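You operate a simulated robot arm through the tools that you are given. There is no shell and no other tool. Be economical: measure what you need, move in short steps, check, and stop when the job is done.

You run a simulated two-armed robot. Do the job below in one go: nothing can be reset, and whatever is moved stays where it is left.

## Task
Fetch the green tin with the latest date from the fifth shelf from the bottom of the blue rack and set it in the gold two-handled brass pot. Take the cloth pad and put it on the silver middle steel plate. Take the white ice slab from the top of the low table and put it on the bench end beside the urn. Turn the balance dial to 20 g. Take the lid off the blue mould and lay it down on the back of the glass counter top. Stack the lime white tub from the left end of the long bench on top of the mango white tub. Put the green jug on the top of the steel-topped table. Take the white mould and put it on the top of the low wooden bench. Any order will do. Set down upright: green tin, green jug, white mould.

It is judged by the outcome, as a careful person would: the job done as asked, and still so three seconds after it is handed in. It fails if anything else is knocked over, pushed out of place, dropped, spilled or broken. Lids that push on must go on centred and level and be pressed home; caps that screw on are set level and turned clockwise until they are tight. Flat cloth is picked up by pressing the open fingertips on it (5 to 10 N) and closing them slowly along it; thin cloth reads only 2 to 8 mm in the jaws.

## Robot
Two 7-joint arms with two-finger parallel grippers on one trunk, on a base that drives. Base frame: it is fixed to the floor where the robot stands at the start and does not move with it; the origin is under the middle of the robot, x ahead of it, y to its left, z up; the surface under the hand at the start is at about z = 0.85. Lengths are in m, angles in degrees, forces in N, time in s.
The left shoulder is at the start at [0.05, 0.177, 1.029], the right one opposite. With the tool pointing down near the work surface each hand reaches from about 0.1 to 0.68 m from the robot's upright axis, wherever it stands, measured 20 degrees to its own side. Places, roughly: balance dial [-4.1, 0.1, 1]; bench end beside the urn (25x54 cm) [-2.1, -1.84, 0.84]; blue mould (6x6x10 cm) [-4, -1.8, 1.1]; cloth pad (7x9x5 cm) [-6.7, 0.7, 0.5]; green jug (13x9x13 cm) [-2.7, 4.2, 0.9]; green tin [0.5, 0, 1.5]; middle steel plate (16x16x1 cm) [-6.9, 0.6, 0.5]; top of the low wooden bench [-0.9, -7, 0.3]; top of the steel-topped table [-4.9, 3.3, 0.8]; two-handled brass pot (19x29x10 cm) [0.5, 1.5, 0.9]; white ice slab (10x12x4 cm) [-6.6, 0.2, 0.5]; white mould (6x6x10 cm) [-2.5, -7.1, 0.9]; white tub [-1.75, 2.75, 1]. Payload 3.43 kg a hand.
The TCP of each hand is the grasp point between the finger pads, 0.034 m short of the fingertips. In the tool frame z runs along the fingers and y along their closing line. Largest opening 0.128 m; finger width 0.024, thickness 0.012; the body of the gripper, 0.048 by 0.13 m, starts 0.096 m behind the TCP.
Orientation is told as [roll, pitch, yaw] about the base's x, y, z axes, in that order, counted from this pose: with the fingers straight down and closing along the base's y, the tool's x points along the base's -x, its y along +y and its z along -z.

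## Interface
- The arms move only by the tool step_arm. It takes "left_plan", "right_plan" or both (then of equal length, played together; a hand with none holds still); each is a list of rows, each an object of numbers (a shift or turn left out is 0, a gripper value left out holds the last): "x", "y", "z": the shift along the tool's x, y, z in m; "rx", "ry", "rz": the turn, a rotation vector about the tool's x, y, z in degrees; "hand": the gripper command, from -1 (shut) to 1 (fully open), values between in proportion. In form: [{"x": .., "y": .., "z": .., "rx": .., "ry": .., "rz": .., "hand": ..}, ...]. A call has 1 to 8 rows; each row is the pose to reach, as a shift and turn from the pose commanded when the call began, along the tool's axes at that moment. Each row takes 0.2 s and may step no farther than 0.05 m and 8.6 degrees from the row before; otherwise, or with a gripper value out of range, the whole call is refused. A pose out of reach is approached as far as the arm can. The call stops where the force on the tool passes 40 N (or 10 N more than at its start, if that is more) or the arm is blocked; 0.2 s more then pass. The fingers move at their own pace (about 0.108 m/s each) and stop on an object; they squeeze with about 22 N. The grip force told is the motor's: it shows also when the fingers shut on nothing. Time passes only in rows, and 0.2 s behind the last, so rows that repeat a pose let the fingers close. It gives the time, the measured TCP pose, the force on the tool (base axes), the opening and the grip force at its end, in the units of the frame above (readings bear some noise), with the torque about the TCP (base axes, N m) and any sound that the robot's microphone picked up.
- Cameras (640 x 400 px; columns grow to the right, rows downward): "scene" is now at [0.1531, 0.0009, 1.2627]; the picture's right is [-0.15, -0.99, 0.00], its down [0.08, -0.01, -1.00] and it looks along [0.98, -0.15, 0.08] (base axes); focal length 214 px, centre (320, 200). "left" rides on the left gripper at [0.076, 0.011, -0.16] in its tool frame; the picture's right is [-0.15, 0.99, 0.00], its down [-0.88, -0.13, -0.46] and it looks along [-0.45, -0.07, 0.89] (tool axes); focal length 234 px, centre (320, 200). "right" rides on the right gripper at [0.076, -0.011, -0.16] in its tool frame; the picture's right is [0.15, 0.99, 0.00], its down [-0.88, 0.13, -0.46] and it looks along [-0.45, 0.07, 0.89] (tool axes); focal length 234 px, centre (320, 200). There is no depth. A picture from a camera that has moved, and an enlarged one, comes with that camera's place and axes in the base frame and with its lens. The place of the scene camera against the robot may be out by one fixed shift of up to 0.025 m in any direction.
- capture(camera): a new picture of that camera. No time passes.
- slide_trunk(by): slides the trunk up (or, below 0, down) by that many m; the arms and the scene camera ride with it, the base frame stays. It gives what a move gives, with no picture.
- base_move(legs): drives the robot by 1 to 6 legs, each [ahead, turn to the left] in m and degrees, along the robot's own axes; the way and the turn of a leg run together, so that a leg with both is an arc; at most 1.5 m and 180 degrees a leg. The arms and the cameras ride along, it lands a little off, and it stops where it bumps. It gives what a move gives.
- pan_tilt(pan, tilt): turns the head with the scene camera to pan (to the left, within 80 degrees either way) and tilt (down, from -29 to 69), counted from straight ahead of the robot. It gives what a move gives.
- enlarge(camera, box): a new picture of the part [left, top, right, bottom] of that camera's present view, enlarged. No time passes.
- sign_off(): hands the job in; it is judged then, once.

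Go step by step. Nothing tells you exact positions but the pictures and the camera data: compare them with the known pose of the tool, close in by small moves and look again before you grip or let go. The budget is 207 turns and 210 pictures, counting those below and the enlarged ones. Unless the task says otherwise, let go and move clear before handing in, and close with one line.

The tools are called after "Call:" as a command line: name --argument value ..., lists and objects as JSON in quotes. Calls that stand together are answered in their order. step_arm: Moves the arms, as the interface text tells. Its arguments: {"type":"object","properties":{"left_plan":{"type":"array","items":{"type":"object","properties":{"x":{"type":"number"},"y":{"type":"number"},"z":{"type":"number"},"rx":{"type":"number"},"ry":{"type":"number"},"rz":{"type":"number"},"hand":{"type":"number"}}}},"right_plan":{"type":"array","items":{"type":"object","properties":{"x":{"type":"number"},"y":{"type":"number"},"z":{"type":"number"},"rx":{"type":"number"},"ry":{"type":"number"},"rz":{"type":"number"},"hand":{"type":"number"}}}}},"required":[]} The other tools are called the same way: slide_trunk (by) slides the trunk up or down; base_move (legs) drives the base; pan_tilt (pan, tilt) turns the head that bears the scene camera; capture (camera) takes a picture; enlarge (camera, box) takes an enlarged picture of a part of a camera's view; sign_off () hands the job in.

At the start:

```text
clock: 0.0
left_position: [0.3579, 0.1044, 1.0008]
left_ee_rot: [0.1, 0.0, 0.2]
left_ft_force: [0.3, -0.9, -0.5]
left_wrist_torque: [0.0, 0.03, 0.02]
left_grip_width: 0.1281
left_gripper_force: 0.1
right_position: [0.3916, -0.203, 1.1498]
right_ee_rot: [-0.1, 0.0, 0.2]
right_ft_force: [0.3, 0.0, 0.7]
right_wrist_torque: [0.02, 0.0, -0.02]
right_grip_width: 0.128
right_gripper_force: 0.1
trunk travel left (down, up): [-0.2, 0.201]
robot x, y, heading: [0.0023, -0.001, -0.3]
head pan, tilt: [-8.9, -4.9]
```

scene: 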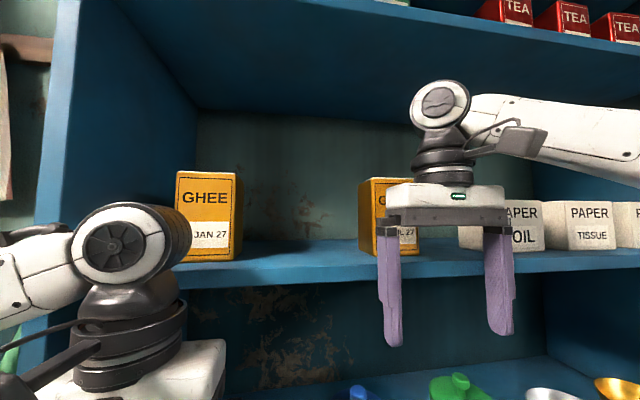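
right: 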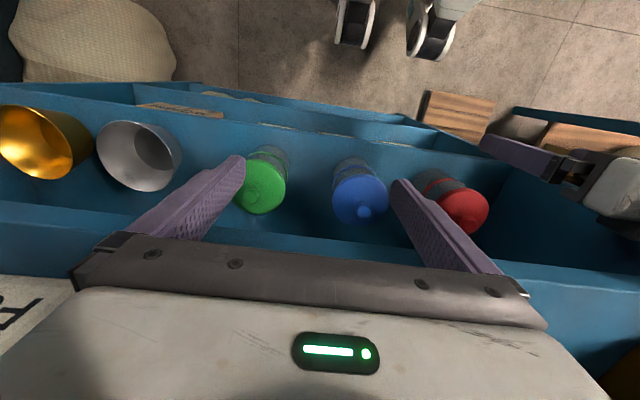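
left: 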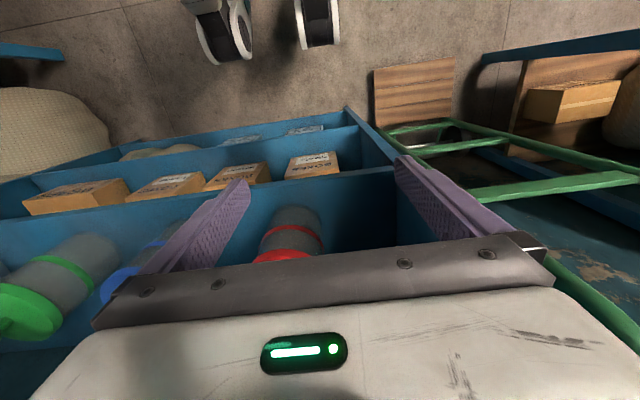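

I see the blue rack ahead, with ghee and tea shelves; the green tins are probably on the shelf at z≈1.5. I look up and to the sides first.

Call:
pan_tilt --pan 0 --tilt -25

Call:
capture --camera "scene"

Call:
pan_tilt --pan 70 --tilt 10

Call:
capture --camera "scene"

```text
clock: 0.8
left_position: [0.358, 0.105, 0.9993]
left_ee_rot: [0.1, -0.1, 0.2]
left_ft_force: [0.6, -0.4, 0.4]
left_wrist_torque: [0.02, -0.02, -0.01]
left_grip_width: 0.1278
left_gripper_force: 0.1
right_position: [0.3915, -0.2018, 1.1499]
right_ee_rot: [0.0, 0.1, 0.1]
right_ft_force: [0.2, -0.4, 1.1]
right_wrist_torque: [-0.04, -0.01, 0.0]
right_grip_width: 0.1279
right_gripper_force: 0.1
trunk travel left (down, up): [-0.2, 0.201]
robot x, y, heading: [-0.0026, 0.0039, -0.0]
head pan, tilt: [0.0, -25.0]
```

```text
206 pictures are left
camera scene: at [0.1377, 0.0144, 1.2908], right [0.0, -1.0, 0.0], down [0.42, 0.0, -0.91], along [0.91, 0.0, 0.42], focal length 214 px, centre (320, 200)
```

scene: 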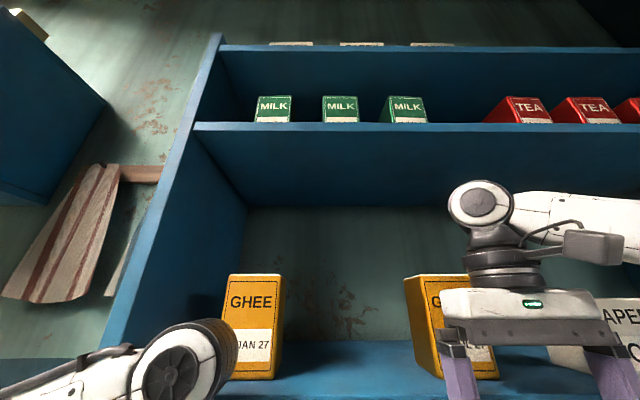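

```text
clock: 2.2
left_position: [0.3579, 0.1036, 1.0]
left_ee_rot: [0.1, 0.1, 0.1]
left_ft_force: [-0.1, 0.7, 1.1]
left_wrist_torque: [-0.04, -0.03, 0.02]
left_grip_width: 0.1278
left_gripper_force: 0.1
right_position: [0.3922, -0.2032, 1.1488]
right_ee_rot: [0.0, 0.0, 0.2]
right_ft_force: [1.0, 0.2, 0.0]
right_wrist_torque: [-0.04, 0.01, 0.01]
right_grip_width: 0.1279
right_gripper_force: 0.2
trunk travel left (down, up): [-0.2, 0.201]
robot x, y, heading: [-0.0022, 0.0027, 0.0]
head pan, tilt: [70.0, 10.0]
```

```text
205 pictures are left
camera scene: at [0.0985, 0.1017, 1.2392], right [0.94, -0.34, 0.0], down [-0.06, -0.16, -0.98], along [0.34, 0.93, -0.17], focal length 214 px, centre (320, 200)
```

scene: 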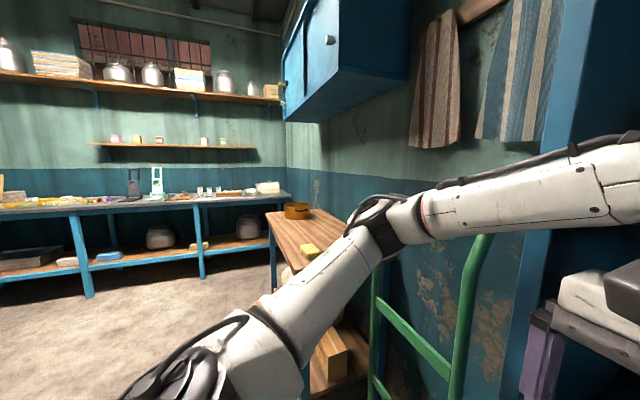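

Three milk tins (green) stand on the shelf at about z 1.5, their dates hidden by the shelf edge. I raise the trunk and look again.

Call:
slide_trunk --by 0.2

Call:
pan_tilt --pan 0 --tilt -10

Call:
capture --camera "scene"

Call:
enlarge --camera "scene" --box '[220, 100, 460, 250]'

```text
clock: 4.0
left_position: [0.3491, 0.0982, 1.1817]
left_ee_rot: [0.3, -0.4, 0.3]
left_ft_force: [-0.3, 1.9, -1.2]
left_wrist_torque: [-0.16, 0.06, -0.02]
left_grip_width: 0.1281
left_gripper_force: 0.0
right_position: [0.3598, -0.2188, 1.2768]
right_ee_rot: [-7.0, 6.0, 4.3]
right_ft_force: [1.2, 2.5, 4.3]
right_wrist_torque: [-0.27, 0.11, -0.03]
right_grip_width: 0.1279
right_gripper_force: 0.1
trunk travel left (down, up): [-0.375, 0.026]
robot x, y, heading: [0.0001, -0.001, -0.4]
head pan, tilt: [70.0, 10.0]
stopped: the arm was blocked; the commanded pose is now the measured one
```

```text
clock: 5.4
left_position: [0.349, 0.0982, 1.1776]
left_ee_rot: [0.4, -0.4, 0.2]
left_ft_force: [-0.6, 0.3, -0.6]
left_wrist_torque: [-0.01, -0.01, 0.05]
left_grip_width: 0.1282
left_gripper_force: 0.0
right_position: [0.3618, -0.2147, 1.2763]
right_ee_rot: [-7.0, 5.4, 4.2]
right_ft_force: [-0.2, 1.3, 0.1]
right_wrist_torque: [0.01, 0.0, 0.02]
right_grip_width: 0.128
right_gripper_force: 0.1
trunk travel left (down, up): [-0.375, 0.026]
robot x, y, heading: [-0.0006, -0.0001, -0.4]
head pan, tilt: [0.0, -10.0]
```

```text
204 pictures are left
camera scene: at [0.1411, 0.0044, 1.4469], right [0.0, -1.0, -0.01], down [0.18, 0.01, -0.98], along [0.98, -0.01, 0.18], focal length 214 px, centre (320, 200)
```

scene: 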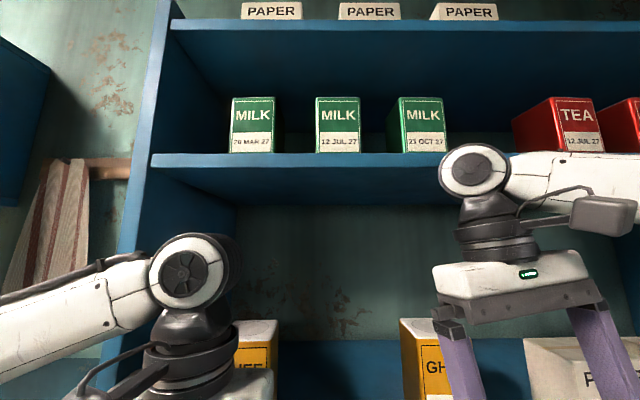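

```text
2.67 times, centred on (340, 175) of scene
camera zoom: at [0.1411, 0.0044, 1.4469], right [0.0, -1.0, -0.01], down [0.18, 0.01, -0.98], along [0.98, -0.01, 0.18], focal length 572 px, centre (267, 267)
```

zoom: 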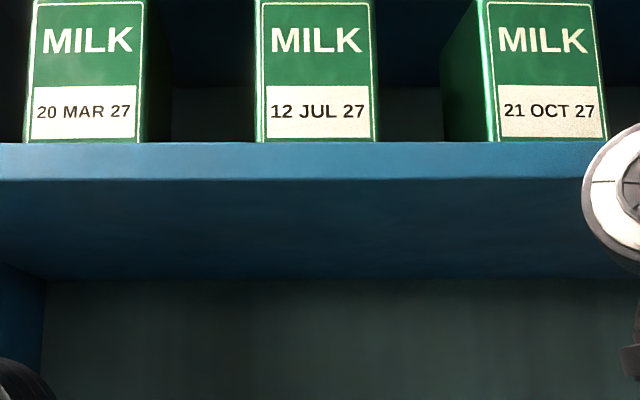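

The right-hand milk tin, 21 OCT 27, is the latest; I place it at about [0.48, -0.158], bottom 1.56, top 1.665. I back off a little, since the arm brushed the rack, and turn the right hand forward.

Call:
base_move --legs '[[-0.17, 0]]'

Call:
step_arm --right_plan '[{"ry": -8, "z": -0.03}, {"ry": -16, "z": -0.06}, {"ry": -24, "z": -0.1}, {"ry": -32, "z": -0.14}, {"ry": -40, "z": -0.18}, {"ry": -48, "z": -0.22}, {"ry": -56, "z": -0.26}, {"ry": -64, "z": -0.28}]'

Call:
capture --camera "scene"

```text
clock: 6.8
left_position: [0.1878, 0.1052, 1.1764]
left_ee_rot: [0.1, 0.0, 0.3]
left_ft_force: [-0.4, -0.2, 0.1]
left_wrist_torque: [0.02, -0.04, -0.02]
left_grip_width: 0.1281
left_gripper_force: 0.2
right_position: [0.1994, -0.2095, 1.2749]
right_ee_rot: [-7.4, 6.0, 4.2]
right_ft_force: [-0.5, 0.1, -0.7]
right_wrist_torque: [-0.02, -0.02, 0.03]
right_grip_width: 0.128
right_gripper_force: 0.0
trunk travel left (down, up): [-0.375, 0.026]
robot x, y, heading: [-0.1733, 0.0018, -0.4]
head pan, tilt: [0.0, -10.0]
```

```text
clock: 8.7
left_position: [0.1881, 0.104, 1.1757]
left_ee_rot: [-0.1, 0.0, 0.2]
left_ft_force: [-0.3, -0.7, 0.1]
left_wrist_torque: [0.02, 0.01, 0.02]
left_grip_width: 0.128
left_gripper_force: 0.1
right_position: [0.2249, -0.17, 1.5505]
right_ee_rot: [-13.8, -57.3, 16.7]
right_ft_force: [1.0, -0.1, 0.6]
right_wrist_torque: [0.01, -0.01, 0.01]
right_grip_width: 0.128
right_gripper_force: 0.0
trunk travel left (down, up): [-0.375, 0.026]
robot x, y, heading: [-0.1703, 0.0003, -0.5]
head pan, tilt: [0.0, -10.0]
```

```text
202 pictures are left
camera scene: at [-0.0186, 0.0126, 1.4457], right [-0.01, -1.0, 0.0], down [0.17, 0.0, -0.98], along [0.98, -0.01, 0.17], focal length 214 px, centre (320, 200)
```

scene: 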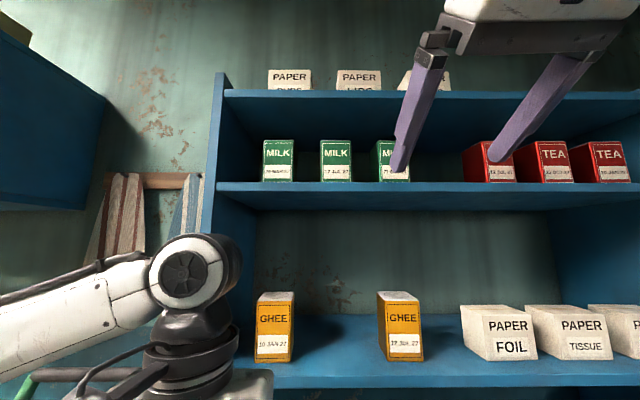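

The right hand now points forward-down. I straighten it to a level yaw and raise it in front of the tin, then check the camera's offset.

Call:
step_arm --right_plan '[{"x": -0.037, "y": -0.003, "z": 0.008, "ry": -0.5, "rz": 3}, {"x": -0.074, "y": -0.007, "z": 0.016, "ry": -0.8, "rz": 6}, {"x": -0.111, "y": -0.01, "z": 0.024, "ry": -1.6, "rz": 9}, {"x": -0.1485, "y": -0.0134, "z": 0.0318, "ry": -1.6, "rz": 9}, {"x": -0.1485, "y": -0.0134, "z": 0.0318, "ry": -1.6, "rz": 9}]'

Call:
capture --camera "scene"

Call:
capture --camera "right"

```text
clock: 9.8
left_position: [0.1879, 0.1046, 1.1742]
left_ee_rot: [0.0, 0.0, 0.2]
left_ft_force: [-1.2, 0.6, 0.4]
left_wrist_torque: [-0.02, -0.02, -0.01]
left_grip_width: 0.1281
left_gripper_force: 0.1
right_position: [0.3235, -0.1656, 1.6431]
right_ee_rot: [0.2, -59.9, 0.1]
right_ft_force: [0.6, 0.0, -0.5]
right_wrist_torque: [0.01, 0.0, -0.01]
right_grip_width: 0.1282
right_gripper_force: 0.0
right hand out of reach, approached as far as the arm can: row 4, 5
trunk travel left (down, up): [-0.375, 0.026]
robot x, y, heading: [-0.1686, -0.0001, -0.4]
head pan, tilt: [0.0, -10.0]
```

```text
201 pictures are left
camera scene: at [-0.019, 0.0137, 1.4457], right [-0.01, -1.0, 0.0], down [0.17, 0.0, -0.98], along [0.98, -0.01, 0.17], focal length 214 px, centre (320, 200)
```

scene: 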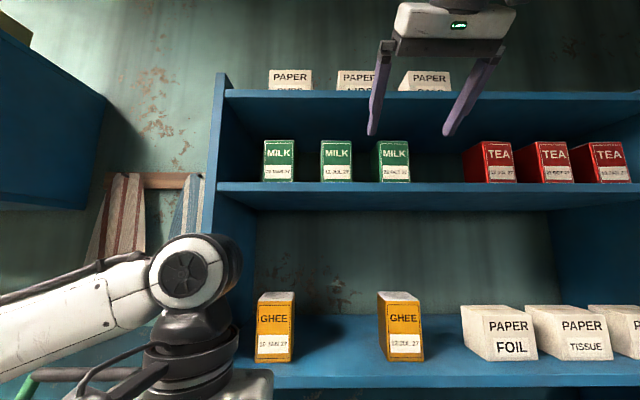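

```text
200 pictures are left
camera right: at [0.1461, -0.1788, 1.6575], right [-0.08, 0.99, -0.12], down [0.05, 0.13, 0.99], along [1.0, 0.07, -0.06], focal length 234 px, centre (320, 200)
```

right: 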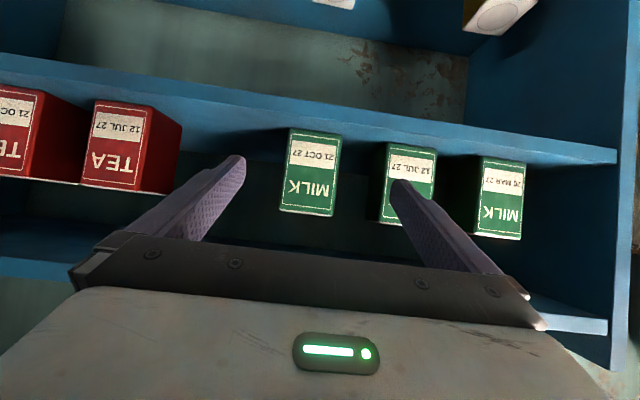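

The hand camera puts the tin at about y -0.172, front x 0.444, z 1.556–1.659. I raise the trunk a touch and drive closer.

Call:
slide_trunk --by 0.025

Call:
base_move --legs '[[0.08, 0]]'

Call:
capture --camera "right"

```text
clock: 10.6
left_position: [0.1884, 0.1044, 1.1995]
left_ee_rot: [0.0, 0.0, 0.2]
left_ft_force: [0.0, -0.4, 0.5]
left_wrist_torque: [0.01, -0.01, -0.01]
left_grip_width: 0.128
left_gripper_force: 0.0
right_position: [0.3242, -0.1667, 1.6672]
right_ee_rot: [0.4, -59.8, -0.1]
right_ft_force: [-0.8, -0.3, -0.2]
right_wrist_torque: [0.03, -0.01, 0.04]
right_grip_width: 0.1281
right_gripper_force: 0.1
trunk travel left (down, up): [-0.4, 0.001]
robot x, y, heading: [-0.1691, -0.0004, -0.1]
head pan, tilt: [0.0, -10.0]
```

```text
clock: 11.6
left_position: [0.2676, 0.1038, 1.1996]
left_ee_rot: [0.1, 0.1, 0.2]
left_ft_force: [-0.2, 0.8, -0.1]
left_wrist_torque: [0.0, 0.0, -0.02]
left_grip_width: 0.1278
left_gripper_force: 0.0
right_position: [0.4022, -0.1669, 1.6665]
right_ee_rot: [0.6, -59.8, 0.0]
right_ft_force: [1.6, 0.7, 0.5]
right_wrist_torque: [-0.02, 0.01, 0.01]
right_grip_width: 0.128
right_gripper_force: 0.1
trunk travel left (down, up): [-0.4, 0.001]
robot x, y, heading: [-0.0913, 0.0025, -0.3]
head pan, tilt: [0.0, -10.0]
```

```text
199 pictures are left
camera right: at [0.2258, -0.18, 1.6821], right [-0.08, 0.99, -0.12], down [0.05, 0.13, 0.99], along [1.0, 0.07, -0.06], focal length 234 px, centre (320, 200)
```

right: 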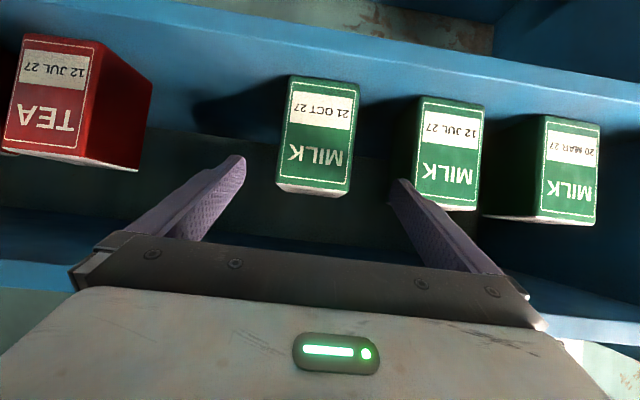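

Tin centred at y ≈ -0.174. I advance along the fingers to straddle it.

Call:
step_arm --right_plan '[{"x": -0.003, "y": -0.003, "z": 0.03}, {"x": -0.007, "y": -0.006, "z": 0.06}, {"x": -0.0107, "y": -0.007, "z": 0.0816}, {"x": -0.0107, "y": -0.007, "z": 0.0816}]'

Call:
capture --camera "right"

Call:
capture --camera "scene"

```text
clock: 12.6
left_position: [0.2657, 0.1052, 1.2006]
left_ee_rot: [0.0, 0.0, 0.1]
left_ft_force: [0.1, 0.2, -0.5]
left_wrist_torque: [-0.02, 0.0, 0.02]
left_grip_width: 0.1279
left_gripper_force: 0.0
right_position: [0.4729, -0.1762, 1.6282]
right_ee_rot: [0.4, -59.8, -0.1]
right_ft_force: [0.2, 1.3, -0.3]
right_wrist_torque: [-0.01, -0.03, -0.02]
right_grip_width: 0.1279
right_gripper_force: 0.1
right hand out of reach, approached as far as the arm can: row 3, 4
trunk travel left (down, up): [-0.4, 0.001]
robot x, y, heading: [-0.0962, -0.003, -0.2]
head pan, tilt: [0.0, -10.0]
```

```text
198 pictures are left
camera right: at [0.2967, -0.1897, 1.6428], right [-0.08, 0.99, -0.12], down [0.05, 0.13, 0.99], along [1.0, 0.07, -0.06], focal length 234 px, centre (320, 200)
```

right: 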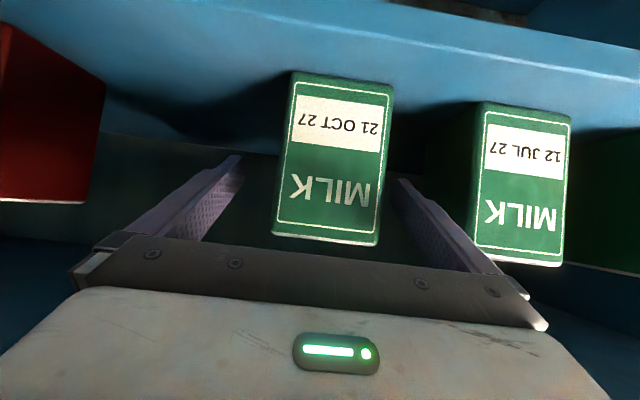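

```text
197 pictures are left
camera scene: at [0.0588, 0.0135, 1.4708], right [-0.01, -1.0, 0.0], down [0.17, 0.0, -0.98], along [0.98, 0.0, 0.17], focal length 214 px, centre (320, 200)
```

scene: 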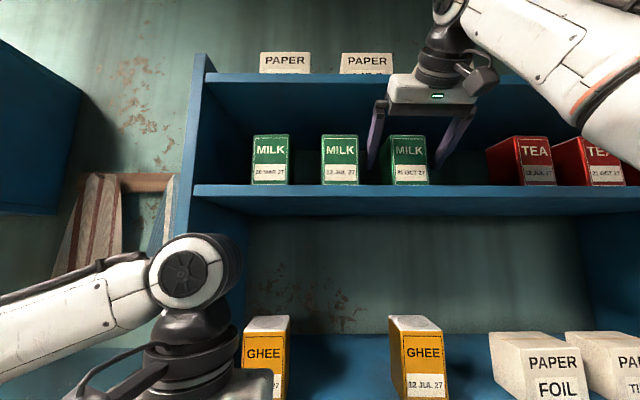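

The fingers straddle the tin. I close, then lift slightly.

Call:
step_arm --right_plan '[{"hand": -1}, {"hand": -1}, {"hand": -1}, {"hand": -1}, {"hand": -1}]'

Call:
step_arm --right_plan '[{"x": -0.013, "z": -0.008, "hand": -1}, {"x": -0.026, "z": -0.02, "hand": -1}, {"x": -0.026, "z": -0.02, "hand": -1}]'

Call:
capture --camera "right"

```text
clock: 13.8
left_position: [0.2665, 0.1042, 1.2002]
left_ee_rot: [0.0, 0.0, 0.2]
left_ft_force: [0.2, 0.1, 0.4]
left_wrist_torque: [-0.01, 0.01, -0.03]
left_grip_width: 0.1278
left_gripper_force: 0.1
right_position: [0.4738, -0.1782, 1.6274]
right_ee_rot: [0.6, -59.9, 0.0]
right_ft_force: [1.3, 0.6, -0.6]
right_wrist_torque: [-0.04, -0.07, 0.05]
right_grip_width: 0.0716
right_gripper_force: 21.7
trunk travel left (down, up): [-0.4, 0.001]
robot x, y, heading: [-0.0893, -0.0016, -0.2]
head pan, tilt: [0.0, -10.0]
```

```text
clock: 14.6
left_position: [0.2664, 0.1052, 1.1991]
left_ee_rot: [0.1, 0.0, 0.2]
left_ft_force: [0.4, 0.0, 0.3]
left_wrist_torque: [0.02, -0.07, -0.02]
left_grip_width: 0.1278
left_gripper_force: 0.1
right_position: [0.4605, -0.1819, 1.6385]
right_ee_rot: [0.5, -59.8, -0.1]
right_ft_force: [-0.1, 0.2, -5.5]
right_wrist_torque: [-0.01, -0.03, -0.04]
right_grip_width: 0.072
right_gripper_force: 21.7
right hand out of reach, approached as far as the arm can: row 1, 2, 3
trunk travel left (down, up): [-0.4, 0.001]
robot x, y, heading: [-0.0899, 0.0017, 0.1]
head pan, tilt: [0.0, -10.0]
```

```text
196 pictures are left
camera right: at [0.2845, -0.1955, 1.654], right [-0.08, 0.99, -0.12], down [0.05, 0.13, 0.99], along [1.0, 0.07, -0.06], focal length 234 px, centre (320, 200)
```

right: 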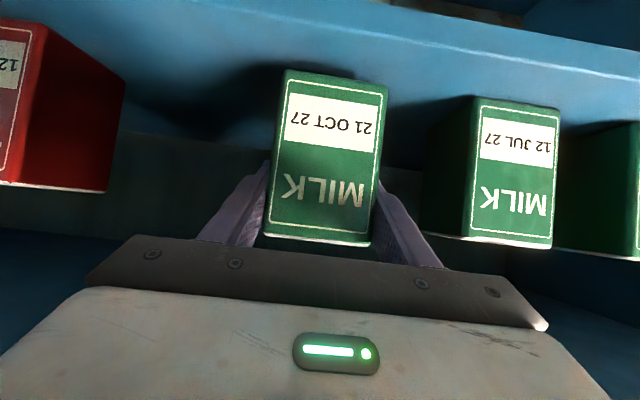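

Tin held, 5.5 N. I back straight out of the rack, then drive toward the wooden table with the pot, pausing to look.

Call:
base_move --legs '[[-0.35, 0]]'

Call:
capture --camera "right"

Call:
pan_tilt --pan 60 --tilt 20

Call:
capture --camera "scene"

```text
clock: 16.9
left_position: [-0.076, 0.1051, 1.2008]
left_ee_rot: [-0.1, 0.0, -0.2]
left_ft_force: [-0.4, 0.7, 0.0]
left_wrist_torque: [0.0, 0.0, 0.0]
left_grip_width: 0.1281
left_gripper_force: 0.1
right_position: [0.1177, -0.184, 1.6394]
right_ee_rot: [0.7, -59.8, -0.4]
right_ft_force: [-1.4, -0.7, -4.6]
right_wrist_torque: [0.02, 0.04, 0.01]
right_grip_width: 0.0719
right_gripper_force: 21.2
trunk travel left (down, up): [-0.4, 0.001]
robot x, y, heading: [-0.4301, 0.0037, -0.6]
head pan, tilt: [0.0, -10.0]
```

```text
195 pictures are left
camera right: at [-0.0591, -0.1955, 1.6539], right [-0.07, 0.99, -0.12], down [0.05, 0.13, 0.99], along [1.0, 0.07, -0.06], focal length 234 px, centre (320, 200)
```

right: 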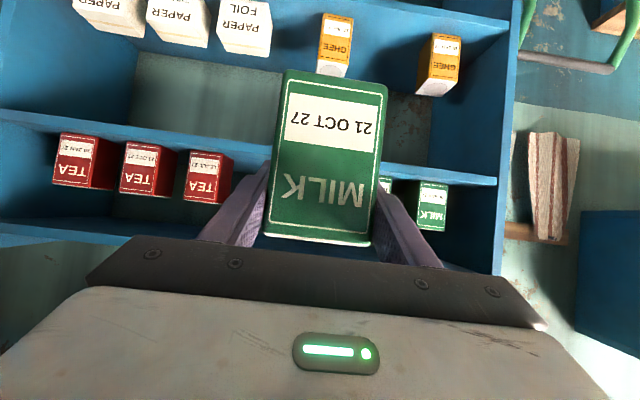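

```text
clock: 18.1
left_position: [-0.075, 0.1041, 1.1998]
left_ee_rot: [0.0, 0.0, -0.1]
left_ft_force: [-0.4, -0.6, 0.1]
left_wrist_torque: [0.01, 0.04, 0.01]
left_grip_width: 0.1282
left_gripper_force: 0.0
right_position: [0.1183, -0.1838, 1.6385]
right_ee_rot: [0.5, -59.7, -0.5]
right_ft_force: [0.6, -0.4, -4.1]
right_wrist_torque: [-0.01, 0.03, 0.0]
right_grip_width: 0.0718
right_gripper_force: 22.0
trunk travel left (down, up): [-0.4, 0.001]
robot x, y, heading: [-0.4336, 0.0059, -0.7]
head pan, tilt: [60.0, 20.0]
```

```text
194 pictures are left
camera scene: at [-0.3191, 0.0954, 1.4231], right [0.86, -0.51, 0.0], down [-0.17, -0.29, -0.94], along [0.48, 0.81, -0.34], focal length 214 px, centre (320, 200)
```

scene: 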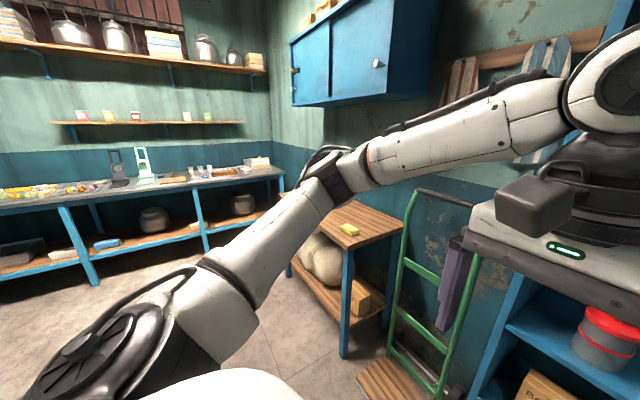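

Tin is safe. The table's front edge is near x 0.3, y 0.85–1.8. I drive left and face it.

Call:
base_move --legs '[[0, 90], [1.5, 0], [0.08, 0], [0, -90]]'

Call:
pan_tilt --pan -8 --tilt 30

Call:
capture --camera "scene"

```text
clock: 33.8
left_position: [-0.0191, 1.6508, 1.1995]
left_ee_rot: [0.0, 0.1, -3.0]
left_ft_force: [0.6, -0.8, -0.2]
left_wrist_torque: [-0.02, -0.03, -0.02]
left_grip_width: 0.128
left_gripper_force: 0.1
right_position: [0.1583, 1.3519, 1.6377]
right_ee_rot: [0.5, -59.7, -3.4]
right_ft_force: [0.1, -0.2, -4.3]
right_wrist_torque: [0.0, 0.03, 0.0]
right_grip_width: 0.072
right_gripper_force: 22.0
trunk travel left (down, up): [-0.4, 0.001]
robot x, y, heading: [-0.3836, 1.5702, -3.1]
head pan, tilt: [60.0, 20.0]
```

```text
clock: 35.2
left_position: [-0.0193, 1.6502, 1.2001]
left_ee_rot: [0.1, 0.0, -2.9]
left_ft_force: [-0.8, 0.0, 0.1]
left_wrist_torque: [0.0, 0.01, -0.04]
left_grip_width: 0.1283
left_gripper_force: 0.1
right_position: [0.1589, 1.3527, 1.6386]
right_ee_rot: [0.5, -59.8, -3.3]
right_ft_force: [0.5, 0.3, -4.7]
right_wrist_torque: [-0.03, 0.03, -0.03]
right_grip_width: 0.0718
right_gripper_force: 22.7
trunk travel left (down, up): [-0.4, 0.001]
robot x, y, heading: [-0.3787, 1.5661, -3.5]
head pan, tilt: [-8.0, 30.0]
```

```text
193 pictures are left
camera scene: at [-0.2276, 1.5574, 1.407], right [-0.2, -0.98, 0.0], down [-0.49, 0.1, -0.87], along [0.85, -0.17, -0.5], focal length 214 px, centre (320, 200)
```

scene: 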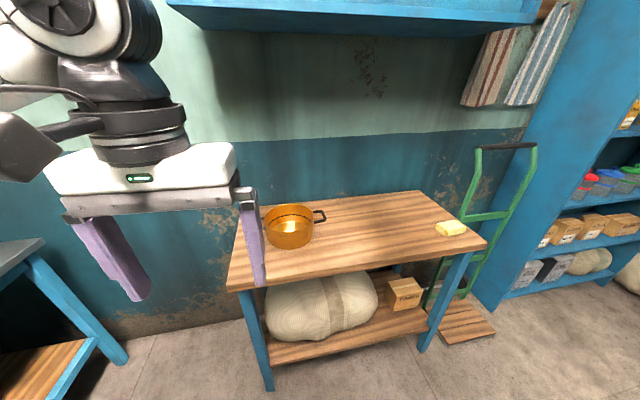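

The pot's rim centre reads about [0.475, 1.543], with a cabinet above the table at x > 0.44. I lower the right hand, raise the left, and drop the trunk before driving in.

Call:
step_arm --left_plan '[{"z": -0.04}, {"z": -0.08}, {"z": -0.12}, {"z": -0.16}, {"z": -0.2}, {"z": -0.2}]' --right_plan '[{"x": 0.042, "z": 0.024}, {"x": 0.084, "z": 0.048}, {"x": 0.126, "z": 0.072}, {"x": 0.168, "z": 0.096}, {"x": 0.21, "z": 0.12}, {"x": 0.21, "z": 0.12}]'

Call:
slide_trunk --by -0.25

Call:
base_move --legs '[[0, 31], [0.28, 0], [0, -28]]'

Call:
capture --camera "scene"

Call:
capture --camera "right"

```text
clock: 36.6
left_position: [-0.0181, 1.6512, 1.3962]
left_ee_rot: [-0.2, 0.0, -3.0]
left_ft_force: [0.8, 0.3, 0.1]
left_wrist_torque: [-0.05, -0.01, -0.01]
left_grip_width: 0.1279
left_gripper_force: 0.1
right_position: [0.1555, 1.3551, 1.3985]
right_ee_rot: [0.5, -59.7, -3.3]
right_ft_force: [-0.6, -0.4, -4.6]
right_wrist_torque: [0.0, 0.05, -0.03]
right_grip_width: 0.0719
right_gripper_force: 21.8
trunk travel left (down, up): [-0.4, 0.001]
robot x, y, heading: [-0.3835, 1.5651, -3.7]
head pan, tilt: [-8.0, 30.0]
```

```text
clock: 39.2
left_position: [-0.0182, 1.6489, 1.1458]
left_ee_rot: [0.0, 0.0, -3.0]
left_ft_force: [0.7, -1.1, 0.1]
left_wrist_torque: [0.01, -0.01, 0.0]
left_grip_width: 0.1278
left_gripper_force: 0.1
right_position: [0.155, 1.3516, 1.1486]
right_ee_rot: [0.5, -59.8, -3.4]
right_ft_force: [-0.6, -0.8, -4.4]
right_wrist_torque: [0.0, 0.03, 0.0]
right_grip_width: 0.0721
right_gripper_force: 22.2
trunk travel left (down, up): [-0.15, 0.251]
robot x, y, heading: [-0.3836, 1.5672, -3.5]
head pan, tilt: [-8.0, 30.0]
```

```text
clock: 44.0
left_position: [0.2182, 1.7976, 1.1466]
left_ee_rot: [0.0, -0.1, 0.4]
left_ft_force: [0.3, -1.0, 0.0]
left_wrist_torque: [0.0, 0.01, -0.02]
left_grip_width: 0.1283
left_gripper_force: 0.1
right_position: [0.4106, 1.5119, 1.149]
right_ee_rot: [0.6, -59.6, 0.1]
right_ft_force: [-0.3, 0.3, -4.6]
right_wrist_torque: [0.0, 0.05, -0.01]
right_grip_width: 0.0718
right_gripper_force: 22.1
trunk travel left (down, up): [-0.15, 0.251]
robot x, y, heading: [-0.1404, 1.69, -0.1]
head pan, tilt: [-8.0, 30.0]
```

```text
192 pictures are left
camera scene: at [0.0157, 1.6941, 1.157], right [-0.14, -0.99, 0.0], down [-0.5, 0.07, -0.87], along [0.86, -0.12, -0.5], focal length 214 px, centre (320, 200)
```

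scene: 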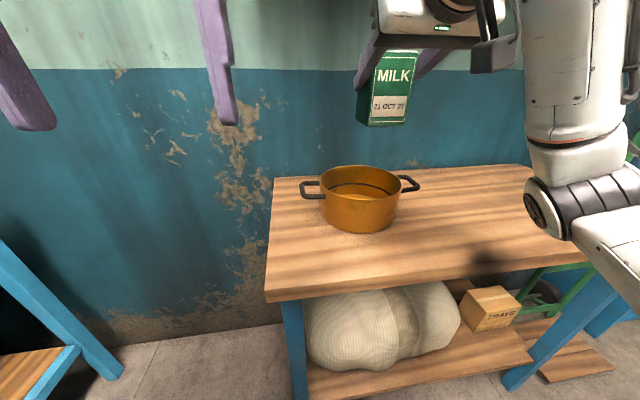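

```text
191 pictures are left
camera right: at [0.2339, 1.4991, 1.1645], right [-0.08, 0.99, -0.12], down [0.05, 0.13, 0.99], along [1.0, 0.08, -0.06], focal length 234 px, centre (320, 200)
```

right: 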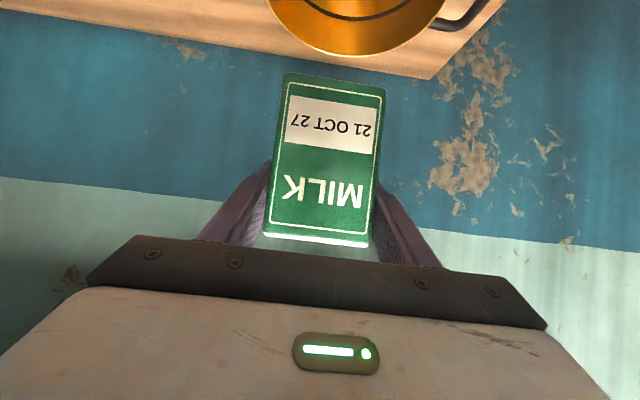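

I need the pot's position more tightly, so I look with the left hand camera as well.

Call:
capture --camera "left"

```text
190 pictures are left
camera left: at [0.1439, 1.8089, 1.3066], right [0.14, 0.99, 0.0], down [0.88, -0.12, 0.46], along [0.45, -0.06, -0.89], focal length 234 px, centre (320, 200)
```

left: 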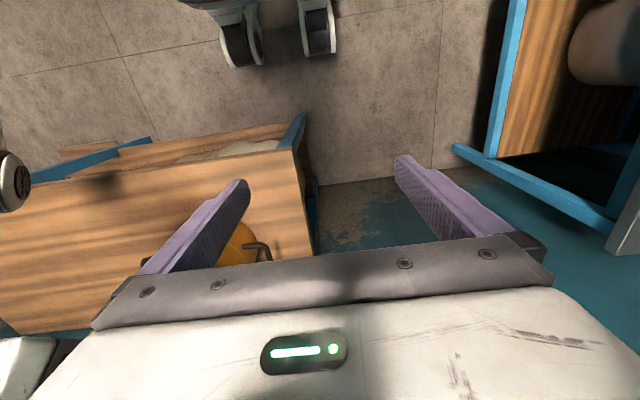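

Combining views, the table top is near z 0.82, the pot rim near 0.92 and its centre near [0.48, 1.53]. I bring the tin over it and look.

Call:
step_arm --right_plan '[{"x": 0.002, "y": 0.006, "z": 0.036}, {"x": 0.005, "y": 0.012, "z": 0.072}, {"x": 0.007, "y": 0.018, "z": 0.108}, {"x": 0.007, "y": 0.018, "z": 0.108}]'

Call:
capture --camera "scene"

Call:
capture --camera "right"

```text
clock: 45.0
left_position: [0.2176, 1.7979, 1.1463]
left_ee_rot: [0.0, 0.0, 0.5]
left_ft_force: [0.2, 0.6, -0.2]
left_wrist_torque: [-0.02, 0.03, 0.0]
left_grip_width: 0.1283
left_gripper_force: 0.2
right_position: [0.5011, 1.5332, 1.0889]
right_ee_rot: [0.5, -59.8, 0.1]
right_ft_force: [0.7, -0.8, -5.1]
right_wrist_torque: [-0.02, 0.02, 0.0]
right_grip_width: 0.0719
right_gripper_force: 20.8
trunk travel left (down, up): [-0.15, 0.251]
robot x, y, heading: [-0.1371, 1.691, 0.0]
head pan, tilt: [-8.0, 30.0]
```

```text
189 pictures are left
camera scene: at [0.0157, 1.6944, 1.157], right [-0.14, -0.99, 0.0], down [-0.5, 0.07, -0.87], along [0.86, -0.12, -0.5], focal length 214 px, centre (320, 200)
```

scene: 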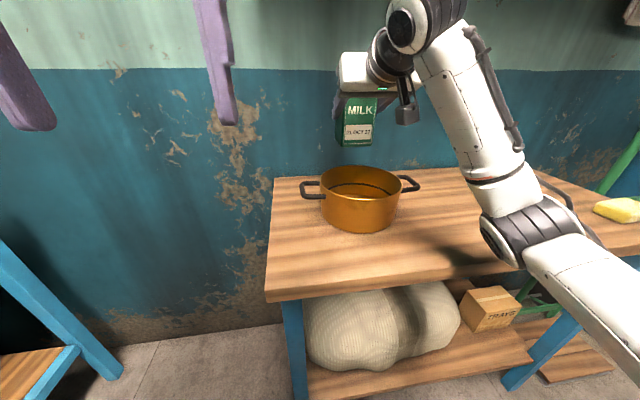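

```text
188 pictures are left
camera right: at [0.3234, 1.5192, 1.1038], right [-0.08, 0.99, -0.12], down [0.05, 0.13, 0.99], along [1.0, 0.08, -0.06], focal length 234 px, centre (320, 200)
```

right: 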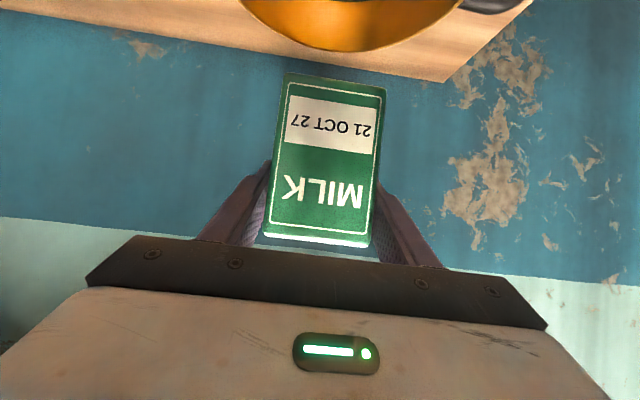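

Tin sits slightly left of pot centre; I shift 1.4 cm toward -y and descend partway.

Call:
step_arm --right_plan '[{"y": -0.014}, {"x": 0.03, "y": -0.014, "z": 0.0165}, {"x": 0.06, "y": -0.014, "z": 0.034}, {"x": 0.09, "y": -0.014, "z": 0.051}, {"x": 0.11, "y": -0.014, "z": 0.0635}, {"x": 0.11, "y": -0.014, "z": 0.0635}]'

Call:
capture --camera "scene"

Call:
capture --camera "right"

```text
clock: 46.5
left_position: [0.2179, 1.7984, 1.1464]
left_ee_rot: [0.0, -0.1, 0.4]
left_ft_force: [0.1, -0.2, 0.0]
left_wrist_torque: [-0.03, 0.0, 0.01]
left_grip_width: 0.1281
left_gripper_force: 0.1
right_position: [0.5006, 1.5174, 0.9579]
right_ee_rot: [0.4, -59.4, 0.2]
right_ft_force: [0.4, 0.9, -4.5]
right_wrist_torque: [0.0, 0.05, -0.04]
right_grip_width: 0.0719
right_gripper_force: 22.3
trunk travel left (down, up): [-0.15, 0.251]
robot x, y, heading: [-0.141, 1.6885, 0.2]
head pan, tilt: [-8.0, 30.0]
```

```text
187 pictures are left
camera scene: at [0.0158, 1.6944, 1.1568], right [-0.14, -0.99, 0.0], down [-0.5, 0.07, -0.87], along [0.86, -0.12, -0.5], focal length 214 px, centre (320, 200)
```

scene: 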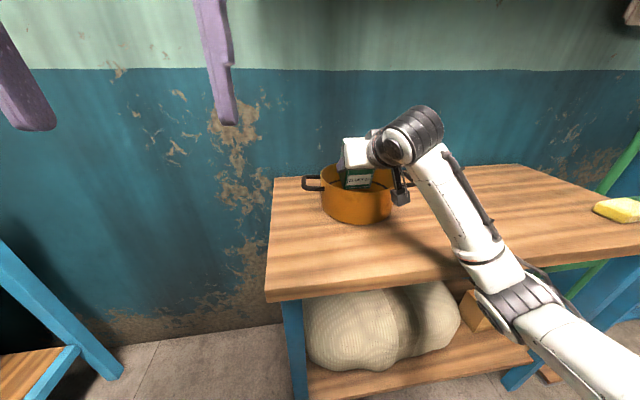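

```text
186 pictures are left
camera right: at [0.3236, 1.5036, 0.9746], right [-0.08, 0.99, -0.12], down [0.05, 0.13, 0.99], along [0.99, 0.08, -0.06], focal length 234 px, centre (320, 200)
```

right: 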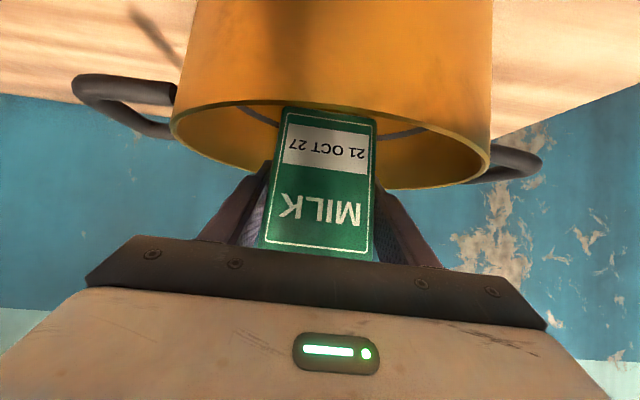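

The tin is entering the pot cleanly. I lower it the rest of the way in small steps.

Call:
step_arm --right_plan '[{"x": 0.015, "z": 0.001}, {"x": 0.03, "z": 0.01}, {"x": 0.039, "z": 0.0142}, {"x": 0.041, "z": 0.0155}]'

Call:
capture --camera "right"

```text
clock: 47.5
left_position: [0.2179, 1.7984, 1.1469]
left_ee_rot: [0.0, 0.0, 0.4]
left_ft_force: [0.4, 0.9, -0.1]
left_wrist_torque: [-0.01, 0.01, 0.02]
left_grip_width: 0.128
left_gripper_force: 0.1
right_position: [0.4935, 1.5172, 0.9176]
right_ee_rot: [0.4, -59.7, 0.1]
right_ft_force: [-0.2, -0.7, -4.2]
right_wrist_torque: [0.01, 0.05, 0.01]
right_grip_width: 0.0718
right_gripper_force: 21.5
trunk travel left (down, up): [-0.15, 0.251]
robot x, y, heading: [-0.1394, 1.6921, -0.2]
head pan, tilt: [-8.0, 30.0]
```

```text
185 pictures are left
camera right: at [0.3166, 1.5036, 0.9333], right [-0.08, 0.99, -0.12], down [0.05, 0.13, 0.99], along [1.0, 0.08, -0.06], focal length 234 px, centre (320, 200)
```

right: 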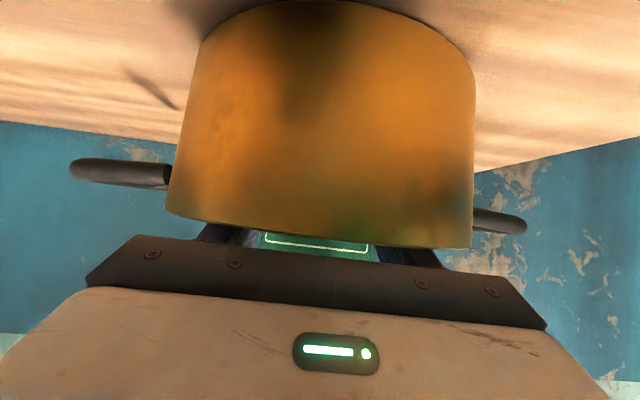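

Nearly down. A few more millimetres, watching the force.

Call:
step_arm --right_plan '[{"x": 0.0026, "z": 0.0015}, {"x": 0.005, "z": 0.003}]'

```text
clock: 48.0
left_position: [0.2162, 1.7987, 1.147]
left_ee_rot: [0.0, 0.0, 0.4]
left_ft_force: [-0.8, 0.5, -0.5]
left_wrist_torque: [0.01, 0.01, -0.03]
left_grip_width: 0.1278
left_gripper_force: 0.0
right_position: [0.4923, 1.5171, 0.9181]
right_ee_rot: [0.5, -60.5, 0.2]
right_ft_force: [1.0, -1.6, 11.6]
right_wrist_torque: [-0.58, 0.14, -0.02]
right_grip_width: 0.0719
right_gripper_force: 22.5
trunk travel left (down, up): [-0.15, 0.251]
robot x, y, heading: [-0.1415, 1.6918, -0.3]
head pan, tilt: [-8.0, 30.0]
```

Contact at 11.6 N. I ease off 2 mm, open partially and lift straight up.

Call:
step_arm --right_plan '[{"x": -0.004, "z": -0.0025}, {"x": -0.004, "z": -0.0025, "hand": 0.45}, {"x": -0.004, "z": -0.0025, "hand": 0.45}, {"x": -0.02, "z": -0.012, "hand": 0.45}, {"x": -0.055, "z": -0.032, "hand": 0.45}, {"x": -0.095, "z": -0.054, "hand": 0.45}, {"x": -0.135, "z": -0.077, "hand": 0.45}]'

Call:
capture --camera "right"

Call:
capture --camera "scene"

```text
clock: 49.6
left_position: [0.2177, 1.7993, 1.1472]
left_ee_rot: [0.0, 0.0, 0.4]
left_ft_force: [-0.5, -0.6, 0.2]
left_wrist_torque: [-0.01, 0.0, 0.01]
left_grip_width: 0.128
left_gripper_force: 0.1
right_position: [0.4939, 1.5196, 1.0688]
right_ee_rot: [0.5, -59.6, 0.3]
right_ft_force: [0.5, 0.7, 0.3]
right_wrist_torque: [0.01, 0.01, 0.04]
right_grip_width: 0.0928
right_gripper_force: 0.0
trunk travel left (down, up): [-0.15, 0.251]
robot x, y, heading: [-0.1389, 1.6955, -0.0]
head pan, tilt: [-8.0, 30.0]
```

```text
184 pictures are left
camera right: at [0.3173, 1.5061, 1.0848], right [-0.08, 0.99, -0.12], down [0.05, 0.13, 0.99], along [1.0, 0.08, -0.06], focal length 234 px, centre (320, 200)
```

right: 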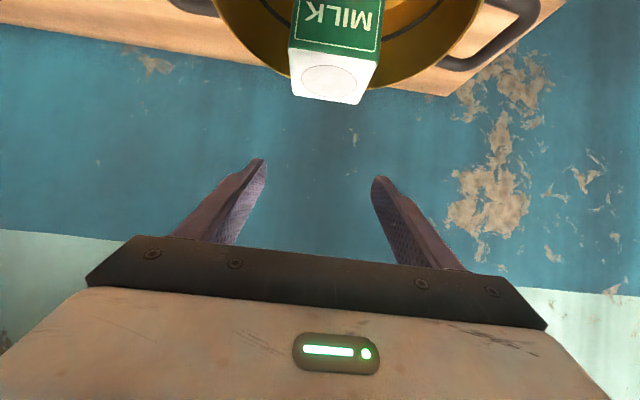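

```text
183 pictures are left
camera scene: at [0.0151, 1.6947, 1.1571], right [-0.14, -0.99, 0.0], down [-0.49, 0.07, -0.87], along [0.86, -0.12, -0.5], focal length 214 px, centre (320, 200)
```

scene: 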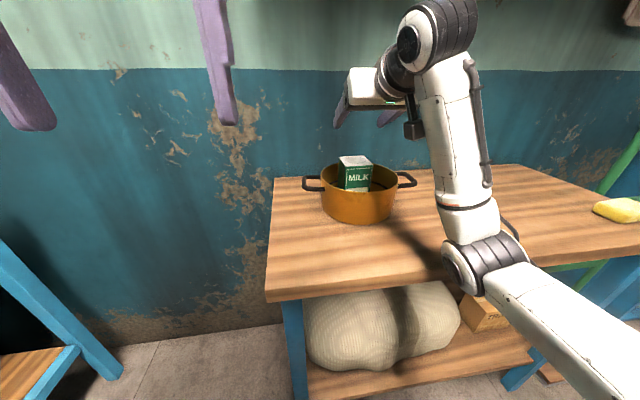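

The tin stands upright in the pot. Next I back away, turn the right hand fingers-down, and turn toward the long bench.

Call:
base_move --legs '[[-0.35, 0], [0, -158.7]]'

Call:
step_arm --right_plan '[{"ry": 7.5}, {"ry": 15}, {"ry": 22.5, "x": -0.01}, {"ry": 30, "x": -0.02}, {"ry": 37.5, "x": -0.03}, {"ry": 45, "x": -0.04}, {"ry": 52.5, "x": -0.05}, {"ry": 60, "x": -0.06, "hand": 1}]'

Call:
pan_tilt --pan 0 --tilt 8

Call:
capture --camera "scene"

Call:
pan_tilt --pan -60 --tilt 8

Call:
capture --camera "scene"

```text
clock: 58.5
left_position: [-0.7973, 1.4751, 1.147]
left_ee_rot: [0.0, 0.0, -160.4]
left_ft_force: [0.6, -0.9, 0.3]
left_wrist_torque: [0.01, 0.0, 0.02]
left_grip_width: 0.1279
left_gripper_force: 0.1
right_position: [-1.1505, 1.6501, 1.0696]
right_ee_rot: [0.5, -59.7, -160.9]
right_ft_force: [0.1, 0.8, 0.0]
right_wrist_torque: [0.0, -0.01, -0.01]
right_grip_width: 0.0929
right_gripper_force: 0.0
trunk travel left (down, up): [-0.15, 0.251]
robot x, y, heading: [-0.4944, 1.6918, -161.1]
head pan, tilt: [-8.0, 30.0]
```

```text
clock: 60.3
left_position: [-0.7969, 1.4762, 1.1459]
left_ee_rot: [0.1, 0.1, -160.5]
left_ft_force: [0.0, -0.3, -0.1]
left_wrist_torque: [-0.01, -0.04, -0.03]
left_grip_width: 0.1278
left_gripper_force: 0.1
right_position: [-1.1095, 1.6466, 1.0844]
right_ee_rot: [-0.3, -10.9, -158.5]
right_ft_force: [-1.0, 0.2, 0.3]
right_wrist_torque: [-0.04, 0.0, 0.0]
right_grip_width: 0.1279
right_gripper_force: 0.0
right hand out of reach, approached as far as the arm can: row 6, 7, 8
trunk travel left (down, up): [-0.15, 0.251]
robot x, y, heading: [-0.4968, 1.689, -161.3]
head pan, tilt: [-8.0, 30.0]
```

```text
clock: 61.2
left_position: [-0.7977, 1.4756, 1.1482]
left_ee_rot: [0.0, -0.1, -160.5]
left_ft_force: [-0.4, -0.1, 0.2]
left_wrist_torque: [-0.01, -0.01, -0.02]
left_grip_width: 0.1279
left_gripper_force: 0.0
right_position: [-1.1074, 1.6446, 1.0846]
right_ee_rot: [-0.4, -10.9, -158.3]
right_ft_force: [-0.5, 1.2, -1.1]
right_wrist_torque: [-0.01, 0.02, 0.03]
right_grip_width: 0.128
right_gripper_force: 0.1
trunk travel left (down, up): [-0.15, 0.251]
robot x, y, heading: [-0.4938, 1.6919, -161.0]
head pan, tilt: [0.0, 8.0]
```

```text
182 pictures are left
camera scene: at [-0.6503, 1.6541, 1.1926], right [-0.33, 0.95, 0.0], down [0.13, 0.05, -0.99], along [-0.94, -0.32, -0.14], focal length 214 px, centre (320, 200)
```

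scene: 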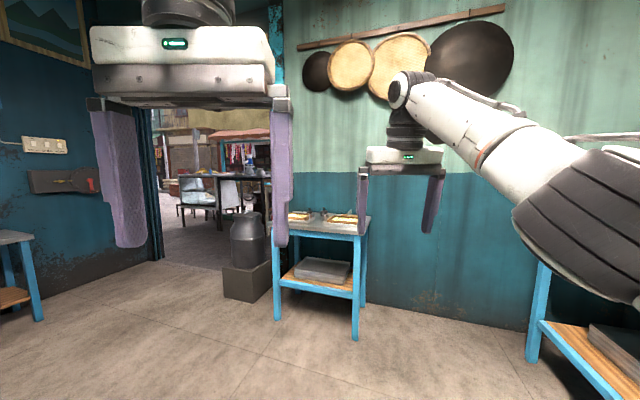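

```text
clock: 62.5
left_position: [-0.7981, 1.4758, 1.1468]
left_ee_rot: [0.0, 0.0, -160.5]
left_ft_force: [-1.2, 0.3, -0.1]
left_wrist_torque: [-0.03, -0.02, -0.01]
left_grip_width: 0.128
left_gripper_force: 0.0
right_position: [-1.1093, 1.6448, 1.0846]
right_ee_rot: [-0.4, -10.8, -158.3]
right_ft_force: [-0.1, 1.2, -0.2]
right_wrist_torque: [0.01, -0.02, 0.01]
right_grip_width: 0.1281
right_gripper_force: 0.0
trunk travel left (down, up): [-0.15, 0.251]
robot x, y, heading: [-0.49, 1.6971, -161.0]
head pan, tilt: [-60.0, 8.0]
```

```text
181 pictures are left
camera scene: at [-0.6327, 1.7449, 1.1927], right [0.65, 0.76, 0.0], down [0.11, -0.09, -0.99], along [-0.75, 0.65, -0.14], focal length 214 px, centre (320, 200)
```

scene: 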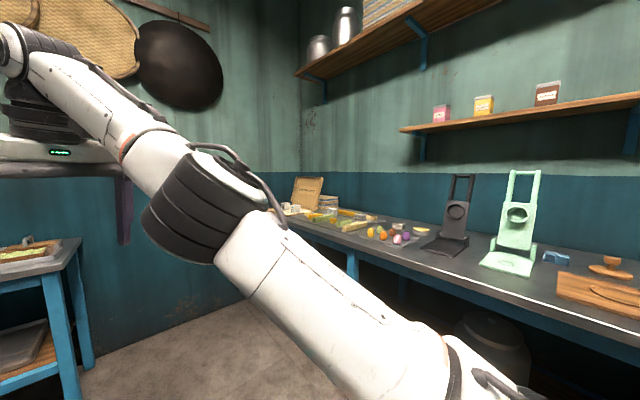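

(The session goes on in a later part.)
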